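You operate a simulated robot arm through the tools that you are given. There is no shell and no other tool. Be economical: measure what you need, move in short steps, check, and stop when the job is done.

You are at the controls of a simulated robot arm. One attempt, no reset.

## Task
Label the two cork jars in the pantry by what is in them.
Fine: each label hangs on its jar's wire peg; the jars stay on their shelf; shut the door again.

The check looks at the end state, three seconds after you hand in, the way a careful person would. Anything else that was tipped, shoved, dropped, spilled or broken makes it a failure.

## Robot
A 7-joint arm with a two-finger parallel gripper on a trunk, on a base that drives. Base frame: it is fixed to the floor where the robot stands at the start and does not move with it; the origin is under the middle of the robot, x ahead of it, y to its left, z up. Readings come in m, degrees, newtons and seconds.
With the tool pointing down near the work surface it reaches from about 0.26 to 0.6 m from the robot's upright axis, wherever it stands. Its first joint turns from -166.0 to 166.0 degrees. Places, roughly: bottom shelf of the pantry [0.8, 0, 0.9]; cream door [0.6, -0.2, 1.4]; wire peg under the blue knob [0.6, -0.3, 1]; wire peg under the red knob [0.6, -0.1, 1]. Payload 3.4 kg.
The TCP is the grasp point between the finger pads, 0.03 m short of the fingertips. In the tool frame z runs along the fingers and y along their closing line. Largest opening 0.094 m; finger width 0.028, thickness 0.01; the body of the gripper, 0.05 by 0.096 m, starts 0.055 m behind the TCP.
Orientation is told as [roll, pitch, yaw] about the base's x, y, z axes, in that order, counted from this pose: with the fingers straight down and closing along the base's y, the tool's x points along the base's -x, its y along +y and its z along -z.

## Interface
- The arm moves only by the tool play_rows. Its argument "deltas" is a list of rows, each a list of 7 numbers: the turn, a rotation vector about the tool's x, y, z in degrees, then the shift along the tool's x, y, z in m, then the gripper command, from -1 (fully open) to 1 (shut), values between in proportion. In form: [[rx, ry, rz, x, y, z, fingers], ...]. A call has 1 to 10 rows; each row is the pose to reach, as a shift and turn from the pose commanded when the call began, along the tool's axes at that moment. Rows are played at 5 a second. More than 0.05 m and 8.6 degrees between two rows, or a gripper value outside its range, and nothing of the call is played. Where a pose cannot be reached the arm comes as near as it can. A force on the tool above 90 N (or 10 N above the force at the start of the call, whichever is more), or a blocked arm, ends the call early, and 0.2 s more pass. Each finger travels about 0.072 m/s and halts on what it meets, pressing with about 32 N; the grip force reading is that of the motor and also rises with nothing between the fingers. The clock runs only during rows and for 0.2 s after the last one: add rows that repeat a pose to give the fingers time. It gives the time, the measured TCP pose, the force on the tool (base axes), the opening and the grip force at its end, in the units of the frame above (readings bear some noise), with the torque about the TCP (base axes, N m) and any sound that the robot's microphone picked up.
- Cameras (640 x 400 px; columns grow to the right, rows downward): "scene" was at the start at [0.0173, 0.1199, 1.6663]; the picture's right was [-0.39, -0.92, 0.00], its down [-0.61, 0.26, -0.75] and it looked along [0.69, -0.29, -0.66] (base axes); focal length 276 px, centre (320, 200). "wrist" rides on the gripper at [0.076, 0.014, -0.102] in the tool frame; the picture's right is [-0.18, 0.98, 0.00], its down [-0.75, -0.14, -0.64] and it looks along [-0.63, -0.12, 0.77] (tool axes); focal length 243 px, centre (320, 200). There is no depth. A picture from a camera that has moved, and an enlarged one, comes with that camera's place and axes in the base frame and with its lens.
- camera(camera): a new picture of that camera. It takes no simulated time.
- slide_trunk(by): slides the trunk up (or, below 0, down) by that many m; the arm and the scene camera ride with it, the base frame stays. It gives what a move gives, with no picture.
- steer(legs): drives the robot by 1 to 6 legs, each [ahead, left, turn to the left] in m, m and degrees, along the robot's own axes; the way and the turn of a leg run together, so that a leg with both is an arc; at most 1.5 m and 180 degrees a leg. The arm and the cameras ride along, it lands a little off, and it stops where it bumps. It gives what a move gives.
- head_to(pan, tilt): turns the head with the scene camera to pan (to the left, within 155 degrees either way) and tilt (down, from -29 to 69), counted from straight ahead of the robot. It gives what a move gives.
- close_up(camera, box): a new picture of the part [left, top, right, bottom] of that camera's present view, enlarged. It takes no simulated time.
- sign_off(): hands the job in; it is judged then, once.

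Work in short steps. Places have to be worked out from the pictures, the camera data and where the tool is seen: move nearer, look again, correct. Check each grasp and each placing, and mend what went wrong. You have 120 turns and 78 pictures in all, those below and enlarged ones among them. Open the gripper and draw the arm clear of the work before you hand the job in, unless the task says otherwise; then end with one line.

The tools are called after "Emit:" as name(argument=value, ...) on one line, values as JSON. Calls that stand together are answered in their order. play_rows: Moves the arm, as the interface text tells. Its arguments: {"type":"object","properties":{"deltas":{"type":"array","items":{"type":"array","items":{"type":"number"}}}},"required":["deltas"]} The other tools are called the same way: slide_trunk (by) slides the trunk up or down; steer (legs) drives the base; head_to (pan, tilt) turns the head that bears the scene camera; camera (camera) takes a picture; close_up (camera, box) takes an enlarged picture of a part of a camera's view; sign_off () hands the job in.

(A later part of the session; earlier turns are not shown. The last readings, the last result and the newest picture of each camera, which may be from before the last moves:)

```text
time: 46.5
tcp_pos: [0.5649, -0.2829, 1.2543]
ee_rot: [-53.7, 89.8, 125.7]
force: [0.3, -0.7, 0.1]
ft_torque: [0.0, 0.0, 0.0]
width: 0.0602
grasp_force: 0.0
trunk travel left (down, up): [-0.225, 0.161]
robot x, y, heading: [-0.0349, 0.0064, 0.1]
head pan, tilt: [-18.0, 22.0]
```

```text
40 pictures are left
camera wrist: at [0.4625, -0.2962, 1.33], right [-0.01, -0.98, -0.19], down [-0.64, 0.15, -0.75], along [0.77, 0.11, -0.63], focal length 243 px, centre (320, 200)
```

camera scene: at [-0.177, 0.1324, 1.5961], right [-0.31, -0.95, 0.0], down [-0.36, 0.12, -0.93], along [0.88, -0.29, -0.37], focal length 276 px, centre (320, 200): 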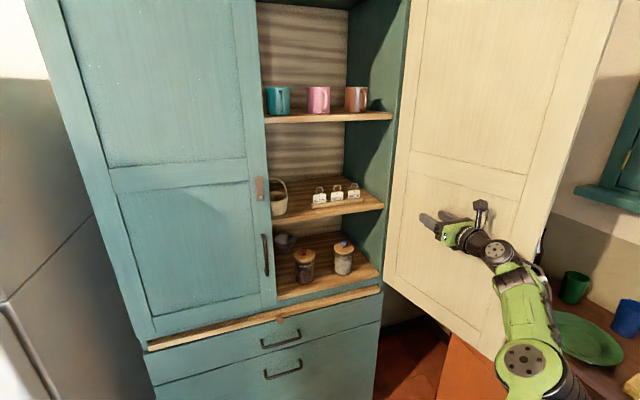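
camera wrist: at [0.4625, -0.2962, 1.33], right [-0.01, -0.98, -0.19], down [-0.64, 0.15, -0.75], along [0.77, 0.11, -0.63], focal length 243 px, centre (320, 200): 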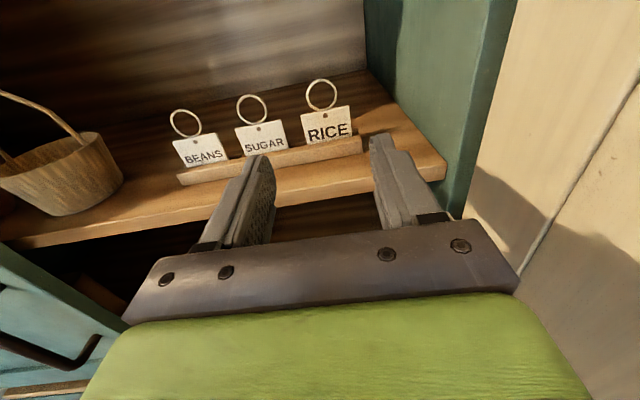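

Re-triangulating with this view: labels at x≈0.70, RICE y≈-0.289, dot z≈1.24. I drop 2 cm, shift 6 mm right and advance part way, then check.

Emit:
play_rows(deltas=[[0, 0, 0, -0.01, 0.003, 0.02, -0.28], [0, 0, 0, -0.02, 0.006, 0.04, -0.28], [0, 0, 0, -0.02, 0.006, 0.07, -0.28]])

Emit:
camera(camera="wrist")

Emit:
head_to(pan=-35, tilt=22)

Emit:
camera(camera="scene")

```text
time: 47.3
tcp_pos: [0.6346, -0.2883, 1.233]
ee_rot: [-48.0, 89.7, 131.2]
force: [-0.7, 0.2, 0.3]
ft_torque: [0.02, 0.0, 0.0]
width: 0.0599
grasp_force: 0.0
trunk travel left (down, up): [-0.225, 0.161]
robot x, y, heading: [-0.0329, 0.0085, -0.3]
head pan, tilt: [-18.0, 22.0]
```

```text
39 pictures are left
camera wrist: at [0.533, -0.3015, 1.3088], right [-0.01, -0.98, -0.19], down [-0.64, 0.15, -0.75], along [0.77, 0.11, -0.63], focal length 243 px, centre (320, 200)
```

wrist: 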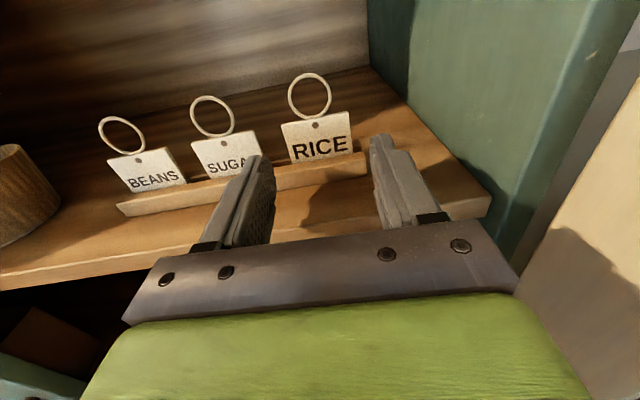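

```text
time: 48.1
tcp_pos: [0.6345, -0.2886, 1.2337]
ee_rot: [-74.5, 89.9, 104.7]
force: [-0.1, 1.2, 0.5]
ft_torque: [-0.04, 0.0, -0.02]
width: 0.0603
grasp_force: 0.1
trunk travel left (down, up): [-0.225, 0.161]
robot x, y, heading: [-0.0355, 0.0069, 0.1]
head pan, tilt: [-35.0, 22.0]
```

```text
38 pictures are left
camera scene: at [-0.017, 0.1069, 1.5962], right [-0.57, -0.82, 0.0], down [-0.31, 0.22, -0.93], along [0.76, -0.53, -0.37], focal length 276 px, centre (320, 200)
```

scene: 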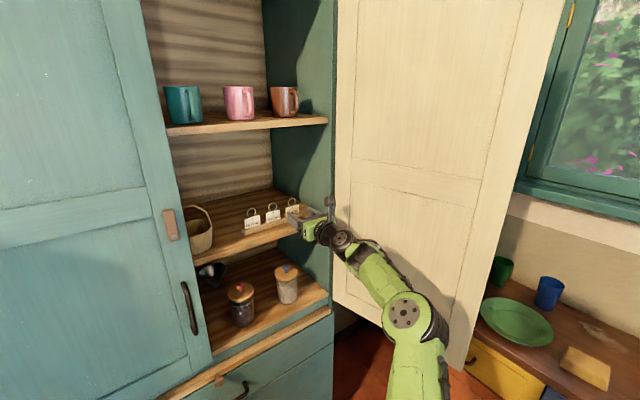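

Aligned within a couple of mm. I rise 3 mm for rail clearance and advance so the pads straddle the RICE card, then look.

Emit:
play_rows(deltas=[[0, 0, 0, 0.003, 0, 0.015, -0.28], [0, 0, 0, 0.003, 0, 0.03, -0.28], [0, 0, 0, 0.003, 0, 0.04, -0.28], [0, 0, 0, 0.003, 0, 0.046, -0.28]])

Emit:
close_up(camera="wrist", box=[200, 50, 420, 190])

Emit:
close_up(camera="scene", box=[235, 185, 345, 260])

```text
time: 49.1
tcp_pos: [0.6771, -0.2884, 1.2354]
ee_rot: [-73.0, 89.9, 106.2]
force: [0.3, 0.4, 0.0]
ft_torque: [0.03, -0.03, -0.01]
width: 0.0603
grasp_force: 0.1
trunk travel left (down, up): [-0.225, 0.161]
robot x, y, heading: [-0.0352, 0.007, -0.2]
head pan, tilt: [-35.0, 22.0]
```

```text
2.86 times, centred on (310, 120) of wrist
camera zoom: at [0.575, -0.3019, 1.3128], right [-0.01, -0.98, -0.19], down [-0.64, 0.15, -0.75], along [0.77, 0.11, -0.63], focal length 693 px, centre (349, 429)
```

zoom: 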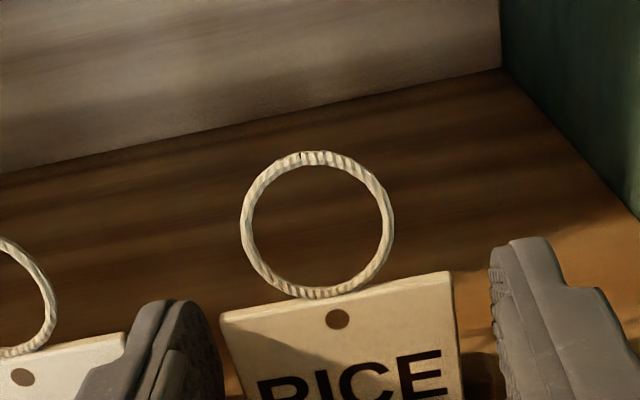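

```text
5.33 times, centred on (290, 222) of scene
camera zoom: at [-0.0171, 0.1069, 1.5962], right [-0.58, -0.82, 0.0], down [-0.31, 0.22, -0.93], along [0.76, -0.53, -0.37], focal length 1473 px, centre (480, 80)
```

zoom: 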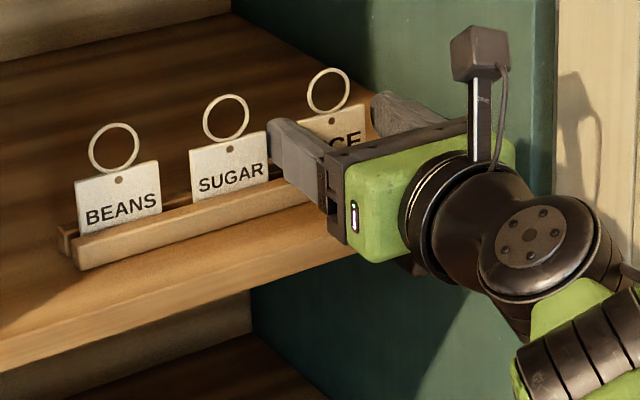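

The left finger sits in the gap beside RICE; card spans y -0.263..-0.311 as expected. I advance 8 mm more and close on the card.

Emit:
play_rows(deltas=[[0, 0, 0, 0, 0, 0.005, -0.28], [0, 0, 0, 0, 0, 0.009, -0.28], [0, 0, 0, 0, 0, 0.009, 0.0], [0, 0, 0, 0, 0, 0.009, 0.2], [0, 0, 0, 0, 0, 0.009, 0.2], [0, 0, 0, 0, 0, 0.009, 0.2]])

Emit:
close_up(camera="wrist", box=[200, 50, 420, 190])

```text
time: 50.5
tcp_pos: [0.6798, -0.2852, 1.2358]
ee_rot: [-84.5, 90.0, 94.7]
force: [-0.1, 0.1, 0.9]
ft_torque: [-0.06, 0.01, -0.02]
width: 0.0456
grasp_force: 32.1
out of reach, approached as far as the arm can: row 1, 2, 3, 4, 5, 6
trunk travel left (down, up): [-0.225, 0.161]
robot x, y, heading: [-0.0346, 0.0067, 0.1]
head pan, tilt: [-35.0, 22.0]
```

```text
2.86 times, centred on (310, 120) of wrist
camera zoom: at [0.5781, -0.2987, 1.3109], right [-0.01, -0.98, -0.19], down [-0.64, 0.15, -0.75], along [0.77, 0.11, -0.63], focal length 693 px, centre (349, 429)
```

zoom: 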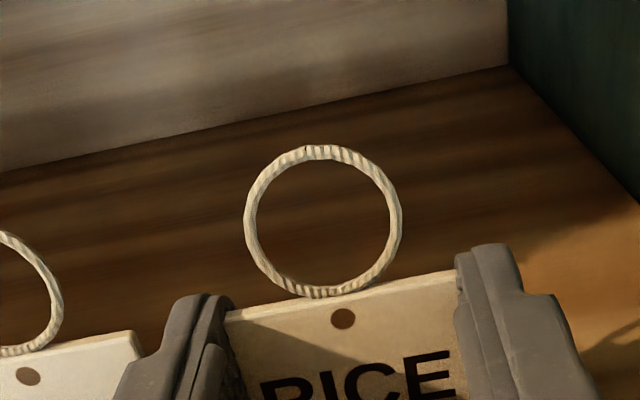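

Gripped the card (45.6 mm, 32 N). I lift it straight up out of the rack, then check.

Emit:
play_rows(deltas=[[0, 0, 0, 0.015, 0, -0.001, 0.2], [0, 0, 0, 0.03, 0, -0.002, 0.2], [0, 0, 0, 0.045, 0, -0.003, 0.2], [0, 0, 0, 0.05, 0, -0.003, 0.2]])

Emit:
camera(camera="wrist")

Emit:
close_up(camera="scene", box=[235, 165, 345, 240])

```text
time: 51.5
tcp_pos: [0.6694, -0.2782, 1.2765]
ee_rot: [-73.6, 89.8, 105.7]
force: [-0.4, 0.1, 0.9]
ft_torque: [-0.01, -0.02, -0.01]
width: 0.0455
grasp_force: 32.2
out of reach, approached as far as the arm can: row 1, 2, 3, 4
trunk travel left (down, up): [-0.225, 0.161]
robot x, y, heading: [-0.0349, 0.0057, 0.2]
head pan, tilt: [-35.0, 22.0]
```

```text
34 pictures are left
camera wrist: at [0.5662, -0.2918, 1.353], right [-0.01, -0.98, -0.19], down [-0.64, 0.15, -0.75], along [0.77, 0.11, -0.63], focal length 243 px, centre (320, 200)
```

wrist: 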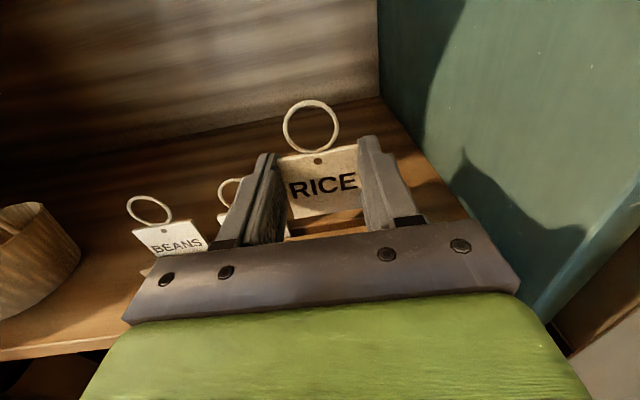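

```text
5.33 times, centred on (290, 202) of scene
camera zoom: at [-0.0172, 0.1065, 1.5962], right [-0.58, -0.82, 0.0], down [-0.31, 0.22, -0.93], along [0.76, -0.53, -0.37], focal length 1473 px, centre (480, 187)
```

zoom: 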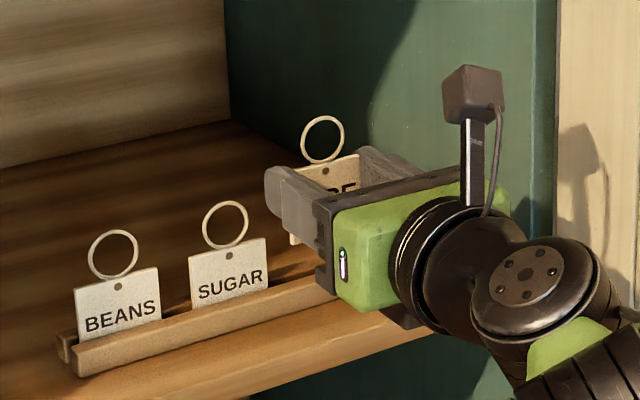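

RICE is cleanly out of the rack; ring centre is ≈23 mm above TCP and ≈25 mm ahead. I back out and lower to the jar level.

Emit:
steer(legs=[[-0.17, 0, 0]])

Emit:
slide_trunk(by=-0.215)

Emit:
play_rows(deltas=[[0, 0, 0, -0.03, -0.01, 0, 0.2], [0, 0, 0, -0.06, -0.02, 0, 0.2], [0, 0, 0, -0.09, -0.03, 0, 0.2]])

Emit:
camera(camera="wrist")

Emit:
close_up(camera="scene", box=[160, 150, 360, 275])

```text
time: 53.0
tcp_pos: [0.4991, -0.2767, 1.279]
ee_rot: [-107.3, 89.9, 71.9]
force: [-0.3, -0.3, 0.8]
ft_torque: [0.02, 0.02, 0.01]
width: 0.0455
grasp_force: 31.9
trunk travel left (down, up): [-0.225, 0.161]
robot x, y, heading: [-0.2016, 0.0076, -0.4]
head pan, tilt: [-35.0, 22.0]
```

```text
time: 55.3
tcp_pos: [0.5025, -0.2781, 1.0635]
ee_rot: [-81.6, 90.0, 97.6]
force: [-0.2, -0.2, 1.1]
ft_torque: [0.0, 0.0, 0.0]
width: 0.0456
grasp_force: 31.8
trunk travel left (down, up): [-0.01, 0.376]
robot x, y, heading: [-0.1975, 0.0053, -0.2]
head pan, tilt: [-35.0, 22.0]
```

```text
time: 56.1
tcp_pos: [0.5021, -0.2491, 0.9722]
ee_rot: [-99.4, 89.8, 79.7]
force: [-1.0, 0.4, -1.2]
ft_torque: [-0.01, 0.01, 0.0]
width: 0.0456
grasp_force: 32.1
trunk travel left (down, up): [-0.01, 0.376]
robot x, y, heading: [-0.2011, 0.0094, -0.2]
head pan, tilt: [-35.0, 22.0]
```

```text
32 pictures are left
camera wrist: at [0.3999, -0.2621, 1.0478], right [-0.01, -0.98, -0.19], down [-0.64, 0.15, -0.75], along [0.77, 0.11, -0.63], focal length 243 px, centre (320, 200)
```

wrist: 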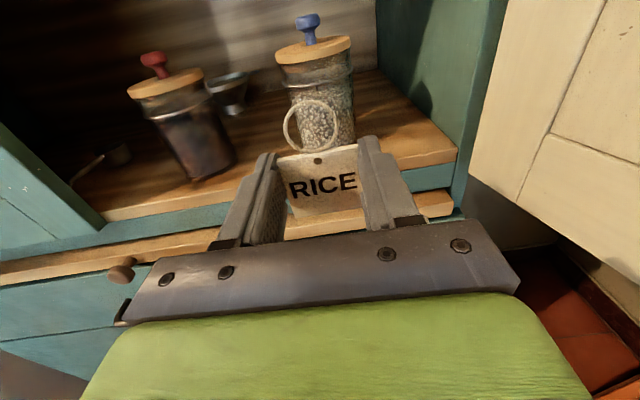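

```text
3.20 times, centred on (260, 212) of scene
camera zoom: at [-0.184, 0.1072, 1.3815], right [-0.58, -0.82, 0.0], down [-0.31, 0.22, -0.93], along [0.76, -0.53, -0.37], focal length 884 px, centre (512, 160)
```

zoom: 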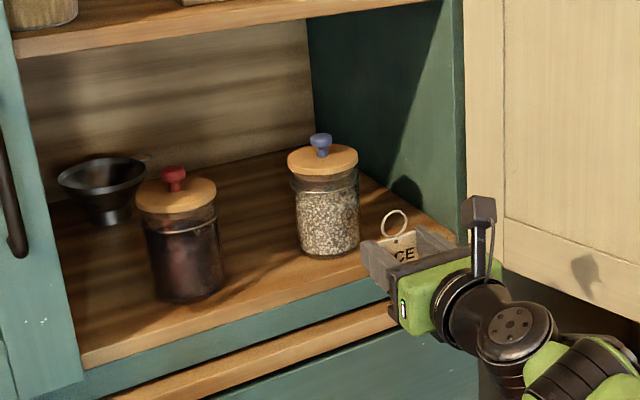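

I zoom on the blue jar to locate its peg relative to the ring.

Emit:
close_up(camera="wrist", box=[260, 60, 380, 160])

Emit:
close_up(camera="scene", box=[240, 185, 300, 235])

```text
4.00 times, centred on (320, 110) of wrist
camera zoom: at [0.3999, -0.2621, 1.0478], right [-0.01, -0.98, -0.19], down [-0.64, 0.15, -0.75], along [0.77, 0.11, -0.63], focal length 970 px, centre (320, 560)
```

zoom: 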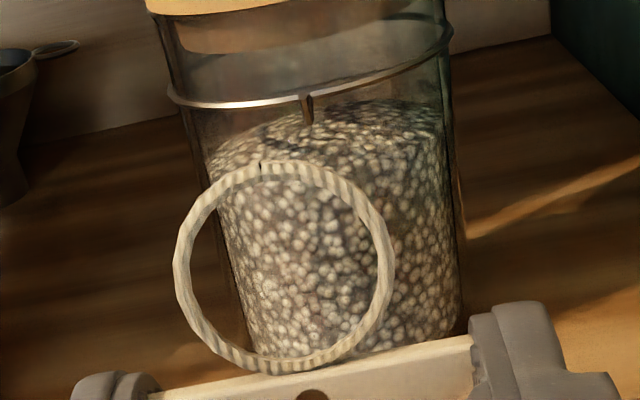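

```text
8.00 times, centred on (270, 210) of scene
camera zoom: at [-0.184, 0.1072, 1.3815], right [-0.58, -0.82, 0.0], down [-0.31, 0.22, -0.93], along [0.76, -0.53, -0.37], focal length 2210 px, centre (720, 120)
```

zoom: 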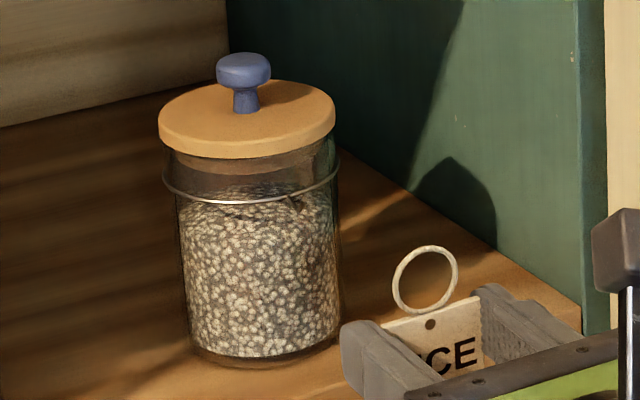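

Before hanging I double-check the dark jar's contents from this nearer view.

Emit:
close_up(camera="wrist", box=[140, 85, 240, 185])

```text
4.00 times, centred on (190, 135) of wrist
camera zoom: at [0.3999, -0.2621, 1.0478], right [-0.01, -0.98, -0.19], down [-0.64, 0.15, -0.75], along [0.77, 0.11, -0.63], focal length 970 px, centre (840, 460)
```

zoom: 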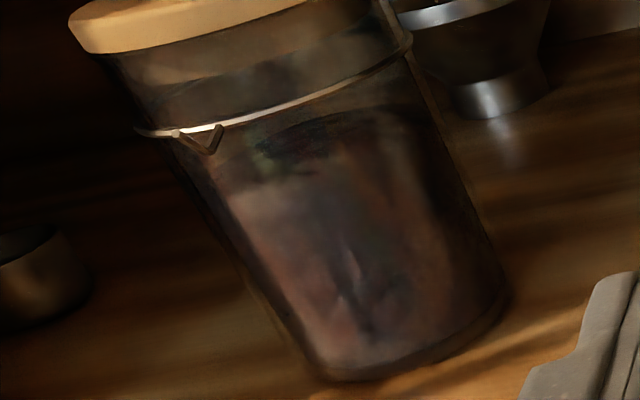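

The peg is a small hook: out from the band at (≈0.655), tip upturned near (0.635, -0.25, 0.989). I lower 7 mm so the ring centre is at peg height and drive the base forward 85 mm.

Emit:
play_rows(deltas=[[0, 0, 0, -0.007, 0.001, 0, 0.2]])

Emit:
steer(legs=[[0.085, 0, 0]])

Emit:
close_up(camera="wrist", box=[250, 60, 390, 180])

Emit:
close_up(camera="scene", box=[255, 190, 335, 250])

```text
time: 56.5
tcp_pos: [0.5024, -0.249, 0.965]
ee_rot: [-68.5, 90.0, 110.8]
force: [-0.6, 0.2, -0.6]
ft_torque: [0.02, 0.01, -0.01]
width: 0.0455
grasp_force: 31.5
trunk travel left (down, up): [-0.01, 0.376]
robot x, y, heading: [-0.1977, 0.0102, -0.5]
head pan, tilt: [-35.0, 22.0]
```

```text
time: 57.6
tcp_pos: [0.5896, -0.2489, 0.9641]
ee_rot: [-56.6, 89.7, 122.7]
force: [0.7, 0.6, -0.5]
ft_torque: [-0.02, -0.04, 0.01]
width: 0.0455
grasp_force: 32.1
trunk travel left (down, up): [-0.01, 0.376]
robot x, y, heading: [-0.1152, 0.0082, 0.1]
head pan, tilt: [-35.0, 22.0]
```

```text
3.33 times, centred on (320, 120) of wrist
camera zoom: at [0.4862, -0.2627, 1.0403], right [-0.01, -0.98, -0.19], down [-0.64, 0.15, -0.75], along [0.77, 0.11, -0.63], focal length 809 px, centre (320, 467)
```

zoom: 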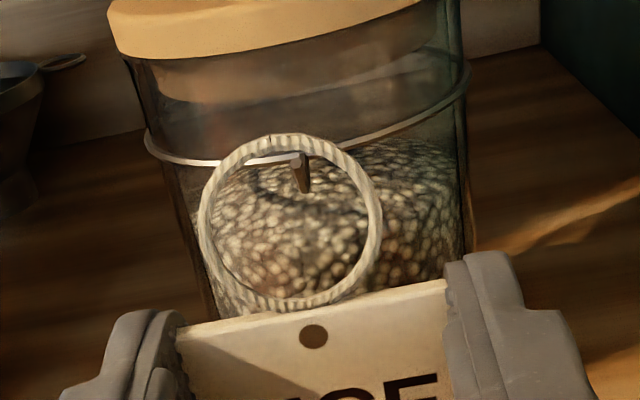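

```text
6.67 times, centred on (295, 220) of scene
camera zoom: at [-0.0977, 0.1069, 1.3814], right [-0.58, -0.82, 0.0], down [-0.31, 0.22, -0.93], along [0.76, -0.53, -0.38], focal length 1842 px, centre (487, 67)
```

zoom: 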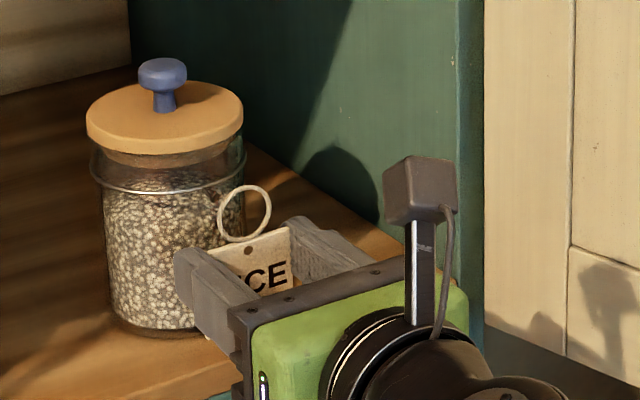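

Ring centre at (0.615, -0.249, 0.987), hook bend at (0.644, -0.250, 0.981), tip ≈0.989: well aligned. I drive 30 mm forward to thread it.

Emit:
steer(legs=[[0.03, 0, 0]])

Emit:
close_up(camera="wrist", box=[250, 60, 390, 180])

Emit:
close_up(camera="scene", box=[240, 195, 300, 240])

```text
time: 58.4
tcp_pos: [0.6192, -0.2488, 0.9645]
ee_rot: [-54.9, 89.7, 124.6]
force: [-0.3, 0.1, 0.1]
ft_torque: [0.02, -0.02, 0.01]
width: 0.0454
grasp_force: 32.1
trunk travel left (down, up): [-0.01, 0.376]
robot x, y, heading: [-0.0845, 0.0075, 0.1]
head pan, tilt: [-35.0, 22.0]
```

```text
3.33 times, centred on (320, 120) of wrist
camera zoom: at [0.517, -0.2628, 1.0402], right [-0.01, -0.98, -0.19], down [-0.64, 0.15, -0.75], along [0.77, 0.11, -0.63], focal length 809 px, centre (320, 467)
```

zoom: 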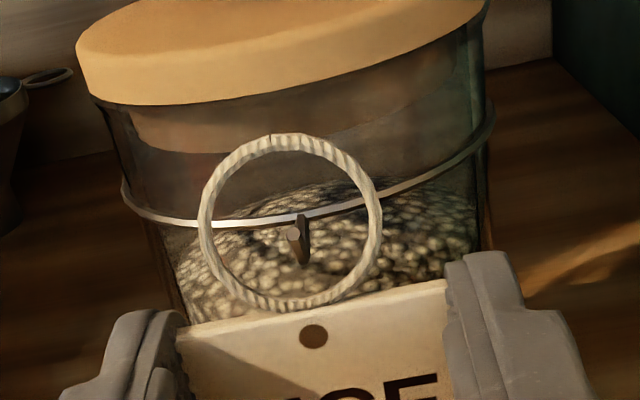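

```text
8.89 times, centred on (270, 218) of scene
camera zoom: at [-0.0669, 0.1068, 1.3814], right [-0.58, -0.82, 0.0], down [-0.31, 0.22, -0.93], along [0.76, -0.53, -0.38], focal length 2455 px, centre (764, 44)
```

zoom: 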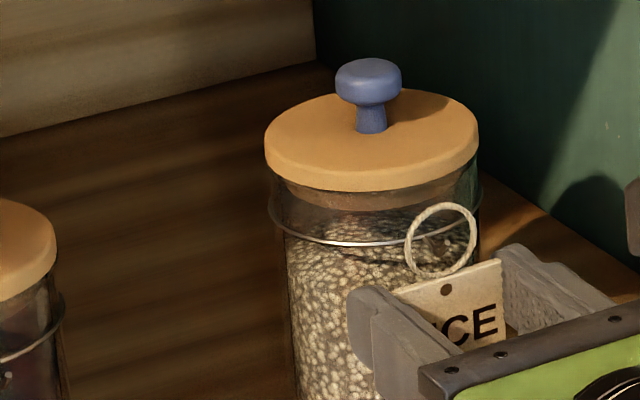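

The hook's tip (≈0.62, 0.995) is already in front of the ring plane (≈0.645), so the ring is threaded. I lower 14 mm so it rests in the hook, then open gently.

Emit:
play_rows(deltas=[[0, 0, 0, -0.005, 0.0, 0, 0.2], [0, 0, 0, -0.01, 0.0, 0, 0.2], [0, 0, 0, -0.014, 0.0, 0, 0.2], [0, 0, 0, -0.014, 0.0, 0, 0.2]])

Emit:
close_up(camera="wrist", box=[250, 60, 390, 180])

```text
time: 59.4
tcp_pos: [0.6176, -0.2485, 0.951]
ee_rot: [-95.8, 90.0, 83.5]
force: [1.0, -0.1, 3.8]
ft_torque: [-0.01, -0.03, 0.0]
width: 0.0453
grasp_force: 32.1
trunk travel left (down, up): [-0.01, 0.376]
robot x, y, heading: [-0.0847, 0.007, -0.0]
head pan, tilt: [-35.0, 22.0]
```

```text
3.33 times, centred on (320, 120) of wrist
camera zoom: at [0.5158, -0.2628, 1.027], right [-0.01, -0.98, -0.19], down [-0.64, 0.15, -0.75], along [0.77, 0.11, -0.63], focal length 809 px, centre (320, 467)
```

zoom: 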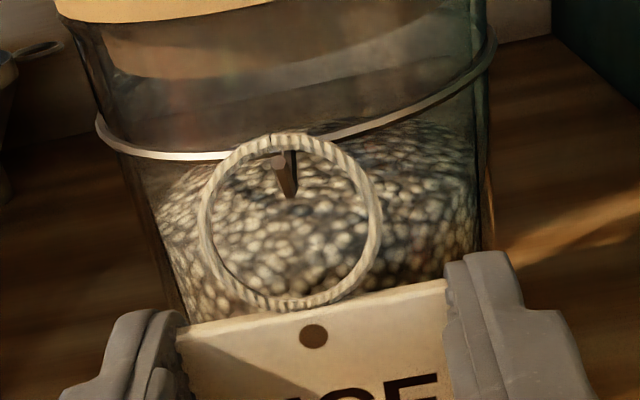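

Upward force of ~4 N: the ring rests on the hook. I open slowly.

Emit:
play_rows(deltas=[[0, 0, 0, 0.001, 0, 0, 0.1], [0, 0, 0, 0.001, 0, 0, -0.05], [0, 0, 0, 0.001, 0, 0, -0.2], [0, 0, 0, 0.001, 0, 0, -0.3], [0, 0, 0, 0.001, 0, 0, -0.3]])

Emit:
close_up(camera="wrist", box=[220, 60, 420, 220])

```text
time: 60.6
tcp_pos: [0.6188, -0.2488, 0.9524]
ee_rot: [-68.1, 89.9, 111.1]
force: [-0.5, -0.7, -0.1]
ft_torque: [0.0, -0.01, 0.0]
width: 0.0611
grasp_force: 0.2
trunk travel left (down, up): [-0.01, 0.376]
robot x, y, heading: [-0.086, 0.0058, -0.0]
head pan, tilt: [-35.0, 22.0]
```

```text
2.50 times, centred on (320, 140) of wrist
camera zoom: at [0.5162, -0.2629, 1.0276], right [-0.01, -0.98, -0.19], down [-0.64, 0.15, -0.75], along [0.77, 0.11, -0.63], focal length 606 px, centre (320, 350)
```

zoom: 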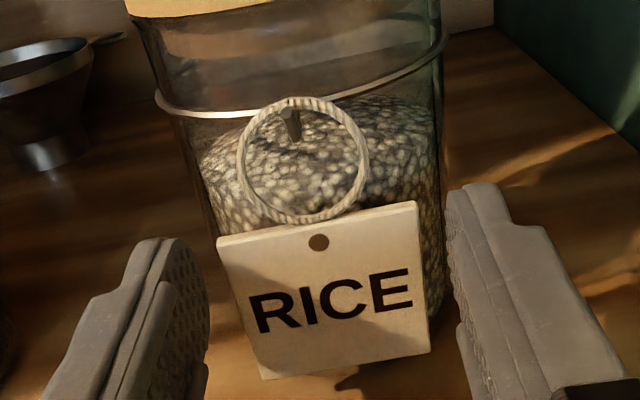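

RICE hangs on the blue jar's hook and the grains read clearly as rice. I back straight out and raise for the BEANS label (y≈-0.152).

Emit:
steer(legs=[[-0.15, 0, 0]])

Emit:
slide_trunk(by=0.215)

Emit:
play_rows(deltas=[[0, 0, 0, 0.03, -0.03, 0, -0.28], [0, 0, 0, 0.06, -0.06, 0, -0.28], [0, 0, 0, 0.075, -0.095, 0, -0.28], [0, 0, 0, 0.075, -0.095, 0, -0.28]])

Emit:
camera(camera="wrist")

Emit:
camera(camera="scene")

```text
time: 62.0
tcp_pos: [0.4669, -0.2485, 0.9517]
ee_rot: [-82.8, 89.9, 96.5]
force: [0.2, 0.1, 0.2]
ft_torque: [-0.01, 0.06, -0.01]
width: 0.0611
grasp_force: 0.1
trunk travel left (down, up): [-0.01, 0.376]
robot x, y, heading: [-0.2352, 0.0072, 0.2]
head pan, tilt: [-35.0, 22.0]
```

```text
time: 64.3
tcp_pos: [0.4671, -0.2475, 1.167]
ee_rot: [-65.2, 89.8, 114.2]
force: [0.1, 0.0, 0.3]
ft_torque: [0.01, 0.01, -0.02]
width: 0.061
grasp_force: 0.2
trunk travel left (down, up): [-0.225, 0.161]
robot x, y, heading: [-0.2411, 0.0081, 0.1]
head pan, tilt: [-35.0, 22.0]
```

```text
time: 65.3
tcp_pos: [0.4665, -0.1516, 1.2427]
ee_rot: [-73.1, 89.8, 106.3]
force: [0.0, -0.4, 0.5]
ft_torque: [-0.01, -0.02, -0.02]
width: 0.0602
grasp_force: 0.1
trunk travel left (down, up): [-0.225, 0.161]
robot x, y, heading: [-0.2353, 0.0095, 0.1]
head pan, tilt: [-35.0, 22.0]
```

```text
21 pictures are left
camera wrist: at [0.3646, -0.1665, 1.3178], right [-0.01, -0.98, -0.19], down [-0.64, 0.15, -0.75], along [0.77, 0.11, -0.63], focal length 243 px, centre (320, 200)
```

wrist: 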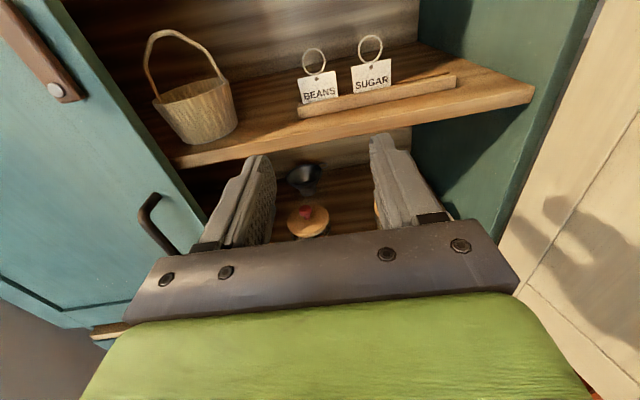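

```text
20 pictures are left
camera scene: at [-0.2197, 0.1062, 1.5962], right [-0.57, -0.82, 0.0], down [-0.31, 0.22, -0.93], along [0.76, -0.53, -0.38], focal length 276 px, centre (320, 200)
```

scene: 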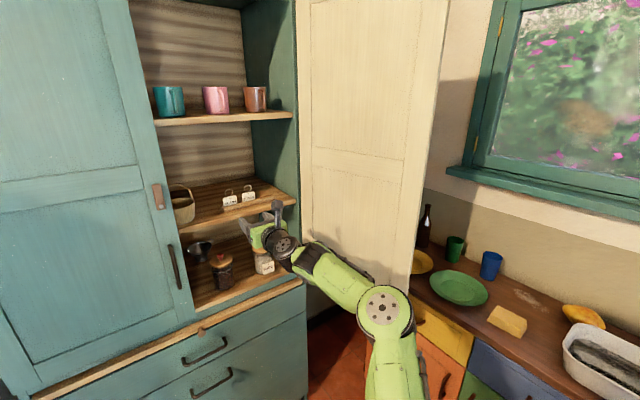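

BEANS at y≈-0.150. I trim height by 6 mm and drive in 0.185 m so the fingertips reach just before the card.

Emit:
play_rows(deltas=[[0, 0, 0, -0.006, -0.001, 0, -0.28]])

Emit:
steer(legs=[[0.18, 0, 0]])

Emit:
camera(camera="wrist")

```text
time: 65.7
tcp_pos: [0.4675, -0.1515, 1.2359]
ee_rot: [-55.4, 89.8, 123.9]
force: [0.8, -0.2, -0.1]
ft_torque: [-0.03, -0.04, 0.0]
width: 0.0603
grasp_force: 0.0
trunk travel left (down, up): [-0.225, 0.161]
robot x, y, heading: [-0.2337, 0.0092, -0.2]
head pan, tilt: [-35.0, 22.0]
```

```text
time: 67.2
tcp_pos: [0.6471, -0.1508, 1.2346]
ee_rot: [-47.4, 89.8, 132.0]
force: [-0.5, 0.3, -0.4]
ft_torque: [-0.02, -0.02, 0.02]
width: 0.06
grasp_force: 0.0
trunk travel left (down, up): [-0.225, 0.161]
robot x, y, heading: [-0.057, 0.0099, 0.2]
head pan, tilt: [-35.0, 22.0]
```

```text
19 pictures are left
camera wrist: at [0.5451, -0.1648, 1.3114], right [-0.01, -0.98, -0.19], down [-0.64, 0.15, -0.75], along [0.77, 0.11, -0.63], focal length 243 px, centre (320, 200)
```

wrist: 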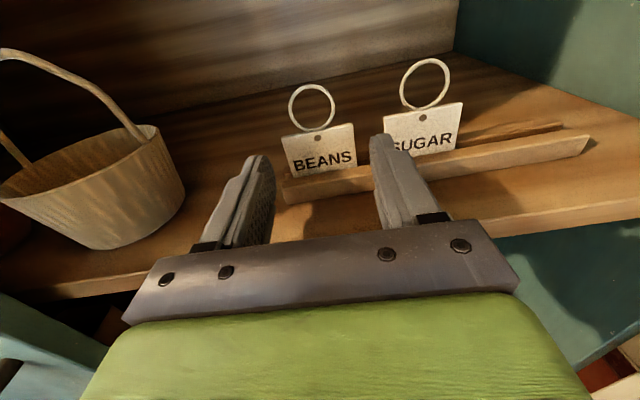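

Alignment good (card centre y -0.151; margins ≈5 mm each side). I advance 37 mm and close.

Emit:
play_rows(deltas=[[0, 0, 0, 0.002, 0, 0.012, -0.28], [0, 0, 0, 0.002, 0, 0.024, -0.28], [0, 0, 0, 0.002, 0, 0.037, -0.28], [0, 0, 0, 0.002, 0, 0.037, -0.28], [0, 0, 0, 0.002, 0, 0.037, 0.0], [0, 0, 0, 0.002, 0, 0.037, 0.2], [0, 0, 0, 0.002, 0, 0.037, 0.2], [0, 0, 0, 0.002, 0, 0.037, 0.2]])

Emit:
camera(camera="wrist")

```text
time: 69.0
tcp_pos: [0.6815, -0.1502, 1.2393]
ee_rot: [-68.5, 90.0, 110.8]
force: [0.0, 0.4, -0.2]
ft_torque: [-0.02, -0.01, -0.02]
width: 0.0457
grasp_force: 31.7
trunk travel left (down, up): [-0.225, 0.161]
robot x, y, heading: [-0.0576, 0.0077, -0.2]
head pan, tilt: [-35.0, 22.0]
```

```text
18 pictures are left
camera wrist: at [0.5803, -0.165, 1.3143], right [-0.01, -0.98, -0.19], down [-0.64, 0.15, -0.75], along [0.77, 0.11, -0.63], focal length 243 px, centre (320, 200)
```

wrist: 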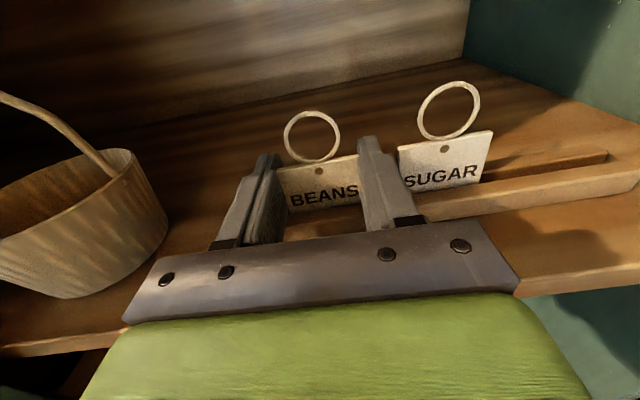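

BEANS gripped (45.7 mm, 32 N). I lift it out.

Emit:
play_rows(deltas=[[0, 0, 0, 0.015, 0, -0.001, 0.2], [0, 0, 0, 0.03, 0, -0.002, 0.2], [0, 0, 0, 0.045, 0, -0.003, 0.2], [0, 0, 0, 0.045, 0, -0.003, 0.2]])

Emit:
steer(legs=[[-0.17, 0, 0]])

Emit:
slide_trunk(by=-0.215)

Emit:
play_rows(deltas=[[0, 0, 0, -0.03, -0.02, 0, 0.2], [0, 0, 0, -0.06, -0.04, 0, 0.2], [0, 0, 0, -0.093, -0.059, 0, 0.2], [0, 0, 0, -0.093, -0.059, 0, 0.2]])

Emit:
camera(camera="wrist")

```text
time: 70.0
tcp_pos: [0.6793, -0.1524, 1.2835]
ee_rot: [-59.8, 89.8, 119.6]
force: [0.1, -0.5, 0.1]
ft_torque: [0.02, 0.0, 0.03]
width: 0.0456
grasp_force: 32.2
trunk travel left (down, up): [-0.225, 0.161]
robot x, y, heading: [-0.0561, 0.0057, -0.4]
head pan, tilt: [-35.0, 22.0]
```

```text
time: 71.4
tcp_pos: [0.51, -0.1492, 1.2843]
ee_rot: [-98.2, 89.9, 81.4]
force: [-0.6, -1.3, 1.0]
ft_torque: [0.01, 0.0, 0.01]
width: 0.0455
grasp_force: 31.5
trunk travel left (down, up): [-0.225, 0.161]
robot x, y, heading: [-0.2263, 0.0068, 0.2]
head pan, tilt: [-35.0, 22.0]
```

```text
time: 73.7
tcp_pos: [0.5117, -0.1488, 1.0709]
ee_rot: [-74.0, 89.9, 105.7]
force: [-0.2, 0.2, -0.3]
ft_torque: [-0.04, 0.01, 0.0]
width: 0.0457
grasp_force: 31.8
trunk travel left (down, up): [-0.01, 0.376]
robot x, y, heading: [-0.2274, 0.0076, -0.0]
head pan, tilt: [-35.0, 22.0]
```

```text
time: 74.7
tcp_pos: [0.5118, -0.0885, 0.9747]
ee_rot: [-70.9, 89.9, 108.6]
force: [-0.5, -0.5, 0.4]
ft_torque: [-0.02, -0.01, -0.01]
width: 0.0457
grasp_force: 32.0
trunk travel left (down, up): [-0.01, 0.376]
robot x, y, heading: [-0.2262, 0.0068, 0.2]
head pan, tilt: [-35.0, 22.0]
```

```text
17 pictures are left
camera wrist: at [0.4101, -0.1034, 1.0513], right [-0.01, -0.98, -0.19], down [-0.64, 0.15, -0.75], along [0.77, 0.11, -0.63], focal length 243 px, centre (320, 200)
```

wrist: 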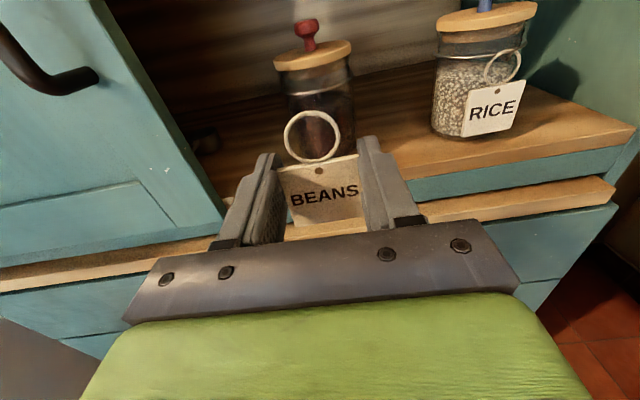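

RICE hangs well. I zoom on the red jar for its hook and contents.

Emit:
close_up(camera="wrist", box=[260, 60, 380, 180])

```text
3.33 times, centred on (320, 120) of wrist
camera zoom: at [0.4101, -0.1034, 1.0513], right [-0.01, -0.98, -0.19], down [-0.64, 0.15, -0.75], along [0.77, 0.11, -0.63], focal length 809 px, centre (320, 467)
```

zoom: 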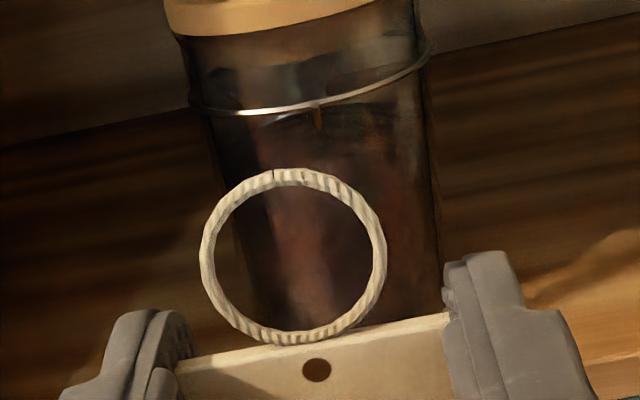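

Hook bend ≈(0.642, -0.0925, 0.981); ring centre (0.534, -0.090, 0.994). I lower 7 mm, shift 3 mm right, drive 85 mm.

Emit:
play_rows(deltas=[[0, 0, 0, -0.007, 0.003, 0, 0.2]])

Emit:
steer(legs=[[0.08, 0, 0]])

Emit:
close_up(camera="wrist", box=[260, 70, 370, 180])

```text
time: 75.1
tcp_pos: [0.5132, -0.0923, 0.9687]
ee_rot: [-63.1, 89.9, 116.6]
force: [0.3, 0.1, -0.7]
ft_torque: [-0.01, -0.02, 0.0]
width: 0.0454
grasp_force: 31.7
trunk travel left (down, up): [-0.01, 0.376]
robot x, y, heading: [-0.2291, 0.0066, 0.2]
head pan, tilt: [-35.0, 22.0]
```

```text
time: 76.2
tcp_pos: [0.5923, -0.0914, 0.9681]
ee_rot: [-49.3, 89.8, 130.4]
force: [-0.1, -0.3, -0.4]
ft_torque: [-0.02, -0.01, -0.01]
width: 0.0455
grasp_force: 32.1
trunk travel left (down, up): [-0.01, 0.376]
robot x, y, heading: [-0.1404, 0.0131, 0.4]
head pan, tilt: [-35.0, 22.0]
```

```text
3.64 times, centred on (315, 125) of wrist
camera zoom: at [0.4908, -0.1067, 1.044], right [-0.01, -0.98, -0.19], down [-0.64, 0.15, -0.75], along [0.77, 0.11, -0.63], focal length 882 px, centre (338, 473)
```

zoom: 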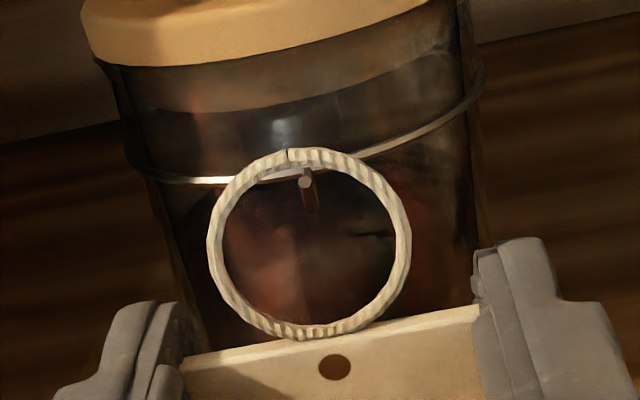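

Ring (0.616, -0.093, 0.987) vs hook tip (0.62, -0.093, 0.995) and bend (0.643, -0.091, 0.980): aligned. I raise 2 mm and drive 30 mm to thread.

Emit:
play_rows(deltas=[[0, 0, 0, 0.002, 0, 0, 0.2]])

Emit:
steer(legs=[[0.03, 0, 0]])

Emit:
close_up(camera="wrist", box=[260, 70, 370, 180])

```text
time: 76.6
tcp_pos: [0.5918, -0.0929, 0.9718]
ee_rot: [-59.4, 89.7, 120.2]
force: [-0.8, 0.4, -1.1]
ft_torque: [0.0, 0.01, 0.01]
width: 0.0455
grasp_force: 31.6
trunk travel left (down, up): [-0.01, 0.376]
robot x, y, heading: [-0.1456, 0.0077, -0.2]
head pan, tilt: [-35.0, 22.0]
```

```text
time: 77.4
tcp_pos: [0.6233, -0.0924, 0.9704]
ee_rot: [-41.4, 89.7, 138.2]
force: [1.4, 0.3, -1.2]
ft_torque: [-0.02, 0.01, 0.01]
width: 0.0456
grasp_force: 32.1
trunk travel left (down, up): [-0.01, 0.376]
robot x, y, heading: [-0.117, 0.0064, 0.3]
head pan, tilt: [-35.0, 22.0]
```

```text
3.64 times, centred on (315, 125) of wrist
camera zoom: at [0.5206, -0.1068, 1.0461], right [-0.01, -0.98, -0.19], down [-0.64, 0.15, -0.75], along [0.77, 0.11, -0.63], focal length 882 px, centre (338, 473)
```

zoom: 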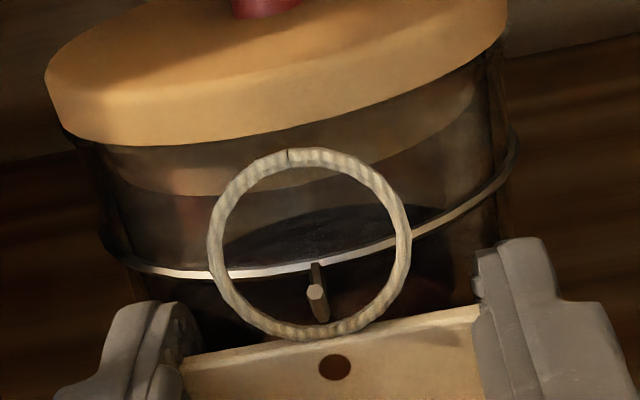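

Threaded: the hook is inside the ring. I lower 16 mm until it rests on the hook.

Emit:
play_rows(deltas=[[0, 0, 0, -0.005, 0, 0, 0.2], [0, 0, 0, -0.01, 0, 0, 0.2], [0, 0, 0, -0.014, 0, 0, 0.2], [0, 0, 0, -0.016, 0, 0, 0.2]])

Emit:
close_up(camera="wrist", box=[260, 70, 370, 180])

```text
time: 78.4
tcp_pos: [0.6225, -0.0935, 0.9532]
ee_rot: [-40.4, 89.9, 139.1]
force: [0.0, 0.3, 0.3]
ft_torque: [-0.02, 0.04, 0.02]
width: 0.0453
grasp_force: 31.7
trunk travel left (down, up): [-0.01, 0.376]
robot x, y, heading: [-0.1158, 0.0058, 0.2]
head pan, tilt: [-35.0, 22.0]
```

```text
3.64 times, centred on (315, 125) of wrist
camera zoom: at [0.5196, -0.1071, 1.0302], right [-0.01, -0.98, -0.19], down [-0.64, 0.15, -0.75], along [0.77, 0.11, -0.63], focal length 882 px, centre (338, 473)
```

zoom: 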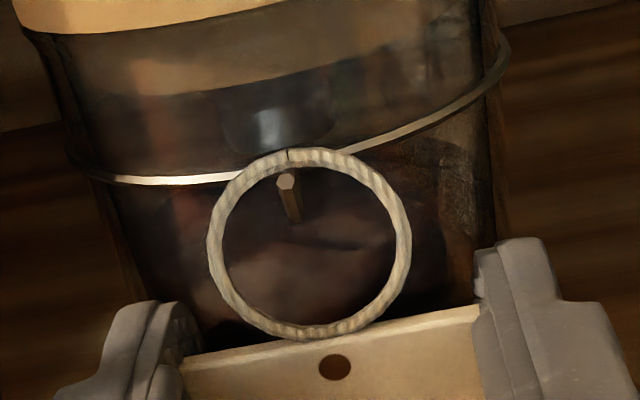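

Nearly in contact; 3 mm lower, then open gently.

Emit:
play_rows(deltas=[[0, 0, 0, -0.002, 0, 0, 0.2], [0, 0, 0, -0.003, 0, 0, 0.2], [0, 0, 0, -0.003, 0, 0, 0.1], [0, 0, 0, -0.003, 0, 0, -0.05], [0, 0, 0, -0.003, 0, 0, -0.2], [0, 0, 0, -0.003, 0, 0, -0.3], [0, 0, 0, -0.003, 0, 0, -0.3]])

Emit:
camera(camera="wrist")

```text
time: 80.0
tcp_pos: [0.622, -0.0932, 0.95]
ee_rot: [-50.8, 89.8, 128.8]
force: [-0.2, 0.1, -0.3]
ft_torque: [0.0, 0.01, 0.01]
width: 0.0606
grasp_force: 0.2
trunk travel left (down, up): [-0.01, 0.376]
robot x, y, heading: [-0.1155, 0.005, 0.3]
head pan, tilt: [-35.0, 22.0]
```

```text
12 pictures are left
camera wrist: at [0.5194, -0.1068, 1.0274], right [-0.01, -0.98, -0.19], down [-0.64, 0.15, -0.75], along [0.77, 0.11, -0.63], focal length 243 px, centre (320, 200)
```

wrist: 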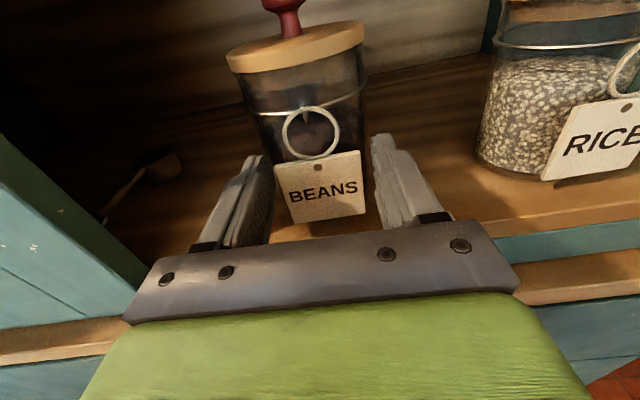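

Both labels hang. I back straight out, raise the trunk above the door-handle height, and take a check shot.

Emit:
steer(legs=[[-0.215, 0, 0]])

Emit:
slide_trunk(by=0.28)

Emit:
play_rows(deltas=[[0, 0, 0, 0.01, 0, -0.04, 0.5], [0, 0, 0, 0.02, 0, -0.08, 0.8], [0, 0, 0, 0.03, 0, -0.12, 1], [0, 0, 0, 0.04, 0, -0.16, 1], [0, 0, 0, 0.04, 0, -0.2, 1], [0, 0, 0, 0.04, 0, -0.24, 1], [0, 0, 0, 0.04, 0, -0.27, 1]])

Emit:
camera(camera="scene")

```text
time: 81.7
tcp_pos: [0.4029, -0.0918, 0.9517]
ee_rot: [-61.2, 89.9, 118.4]
force: [-0.4, 0.3, -0.9]
ft_torque: [-0.01, -0.01, 0.02]
width: 0.0612
grasp_force: 0.2
trunk travel left (down, up): [-0.01, 0.376]
robot x, y, heading: [-0.3324, 0.0106, -0.0]
head pan, tilt: [-35.0, 22.0]
```

```text
time: 84.5
tcp_pos: [0.403, -0.0931, 1.2318]
ee_rot: [-47.4, 89.8, 132.2]
force: [1.0, -0.3, -0.9]
ft_torque: [-0.02, -0.01, 0.04]
width: 0.0608
grasp_force: 0.1
trunk travel left (down, up): [-0.29, 0.096]
robot x, y, heading: [-0.3348, 0.0065, 0.1]
head pan, tilt: [-35.0, 22.0]
```

```text
time: 86.1
tcp_pos: [0.1322, -0.0889, 1.2722]
ee_rot: [-60.2, 89.8, 119.3]
force: [0.3, 0.3, 0.3]
ft_torque: [-0.01, -0.01, -0.02]
width: 0.0002
grasp_force: 32.2
trunk travel left (down, up): [-0.29, 0.096]
robot x, y, heading: [-0.3365, 0.0067, -0.0]
head pan, tilt: [-35.0, 22.0]
```

```text
11 pictures are left
camera scene: at [-0.3198, 0.1067, 1.661], right [-0.57, -0.82, 0.0], down [-0.31, 0.21, -0.93], along [0.76, -0.53, -0.37], focal length 276 px, centre (320, 200)
```

scene: 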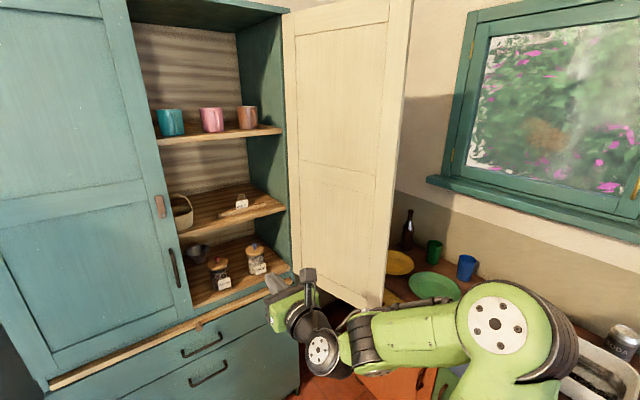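

I check labels and jars in a zoom before closing the door.

Emit:
close_up(camera="scene", box=[165, 170, 295, 310])

```text
2.86 times, centred on (230, 240) of scene
camera zoom: at [-0.3198, 0.1067, 1.661], right [-0.57, -0.82, 0.0], down [-0.31, 0.21, -0.93], along [0.76, -0.53, -0.37], focal length 789 px, centre (577, 86)
```

zoom: 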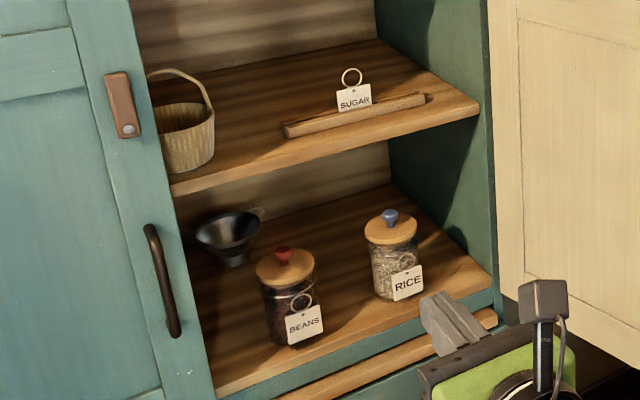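

All good; SUGAR stays in the rack. Door edge is at ≈(0.23, -0.58). I move right to get around to its outer side, passing in front of the edge.

Emit:
steer(legs=[[0, -0.25, 0]])

Emit:
play_rows(deltas=[[0, 0, 0, 0, 0.045, 0, 1], [0, 0, 0, 0, 0.09, 0, 1], [0, 0, 0, 0, 0.135, 0, 1], [0, 0, 0, 0, 0.18, 0, 1], [0, 0, 0, 0, 0.225, 0, 1], [0, 0, 0, 0, 0.27, 0, 1], [0, 0, 0, 0, 0.315, 0, 1], [0, 0, 0, 0, 0.35, 0, 1]])

Emit:
camera(camera="scene")

```text
time: 87.9
tcp_pos: [0.1345, -0.3403, 1.2724]
ee_rot: [-62.7, 89.7, 117.0]
force: [-1.0, 0.8, 0.5]
ft_torque: [0.0, -0.02, 0.02]
width: 0.0
grasp_force: 31.7
trunk travel left (down, up): [-0.29, 0.096]
robot x, y, heading: [-0.3361, -0.2436, 0.3]
head pan, tilt: [-35.0, 22.0]
```

```text
time: 89.7
tcp_pos: [0.1309, -0.6939, 1.2697]
ee_rot: [-52.5, 89.7, 127.0]
force: [-0.6, -0.1, 0.0]
ft_torque: [0.0, -0.02, 0.03]
width: 0.0
grasp_force: 31.9
trunk travel left (down, up): [-0.29, 0.096]
robot x, y, heading: [-0.3357, -0.2431, 0.2]
head pan, tilt: [-35.0, 22.0]
```

```text
9 pictures are left
camera scene: at [-0.3177, -0.1457, 1.661], right [-0.57, -0.82, 0.0], down [-0.31, 0.21, -0.93], along [0.76, -0.53, -0.38], focal length 276 px, centre (320, 200)
```

scene: 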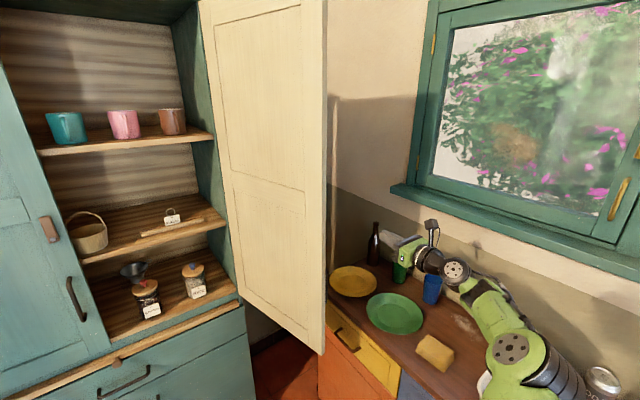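

The gripper is right of the door edge, well above the counter things. I drive forward 0.17 m to bring it alongside the door's outer face.

Emit:
steer(legs=[[0.17, 0, 0]])

Emit:
play_rows(deltas=[[0, 0, 0, 0, -0.04, 0, 1], [0, 0, 0, 0, -0.08, 0, 1], [0, 0, 0, 0, -0.12, 0, 1], [0, 0, 0, 0, -0.16, 0, 1], [0, 0, 0, 0, -0.2, 0, 1], [0, 0, 0, 0, -0.24, 0, 1], [0, 0, 0, 0, -0.28, 0, 1]])

Emit:
camera(camera="scene")

```text
time: 91.2
tcp_pos: [0.3045, -0.6914, 1.2696]
ee_rot: [-37.8, 89.8, 141.9]
force: [0.7, 0.1, 0.3]
ft_torque: [0.03, 0.01, -0.01]
width: 0.0001
grasp_force: 32.2
trunk travel left (down, up): [-0.29, 0.096]
robot x, y, heading: [-0.1622, -0.2434, 0.4]
head pan, tilt: [-35.0, 22.0]
```

```text
time: 92.8
tcp_pos: [0.3034, -0.4102, 1.2709]
ee_rot: [-36.6, 89.8, 143.0]
force: [0.2, -0.4, 0.3]
ft_torque: [0.05, 0.0, -0.02]
width: 0.0
grasp_force: 32.0
trunk travel left (down, up): [-0.29, 0.096]
robot x, y, heading: [-0.1595, -0.2412, 0.2]
head pan, tilt: [-35.0, 22.0]
```

```text
8 pictures are left
camera scene: at [-0.1462, -0.1417, 1.6608], right [-0.57, -0.82, 0.0], down [-0.31, 0.21, -0.93], along [0.76, -0.53, -0.37], focal length 276 px, centre (320, 200)
```

scene: 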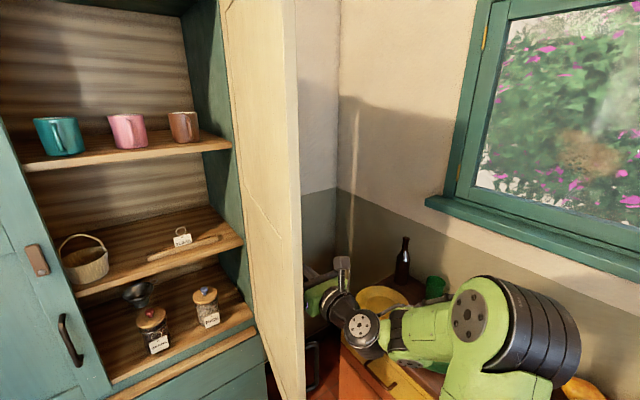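

Door is coming round (~85°). I continue pushing by driving left and forward along the closing arc.

Emit:
steer(legs=[[0.03, 0.15, 0], [0.1, 0.12, 0]])

Emit:
camera(camera="scene")

```text
time: 95.2
tcp_pos: [0.432, -0.1464, 1.2703]
ee_rot: [-28.3, 89.9, 151.5]
force: [-0.2, -0.1, -0.7]
ft_torque: [-0.01, 0.01, -0.02]
width: 0.0
grasp_force: 32.3
trunk travel left (down, up): [-0.29, 0.096]
robot x, y, heading: [-0.0339, 0.0267, 0.3]
head pan, tilt: [-35.0, 22.0]
```

```text
7 pictures are left
camera scene: at [-0.0168, 0.1233, 1.6609], right [-0.57, -0.82, 0.0], down [-0.31, 0.21, -0.93], along [0.76, -0.53, -0.37], focal length 276 px, centre (320, 200)
```

scene: 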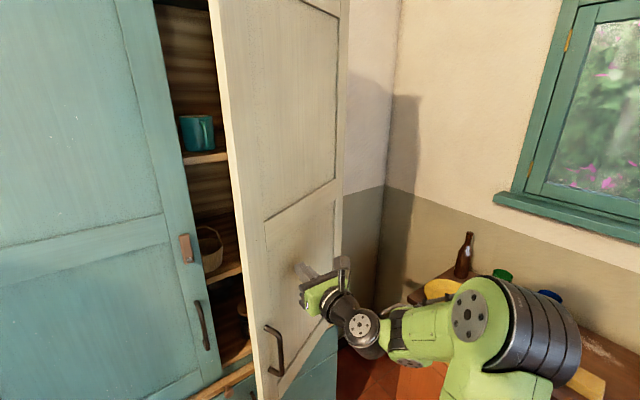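

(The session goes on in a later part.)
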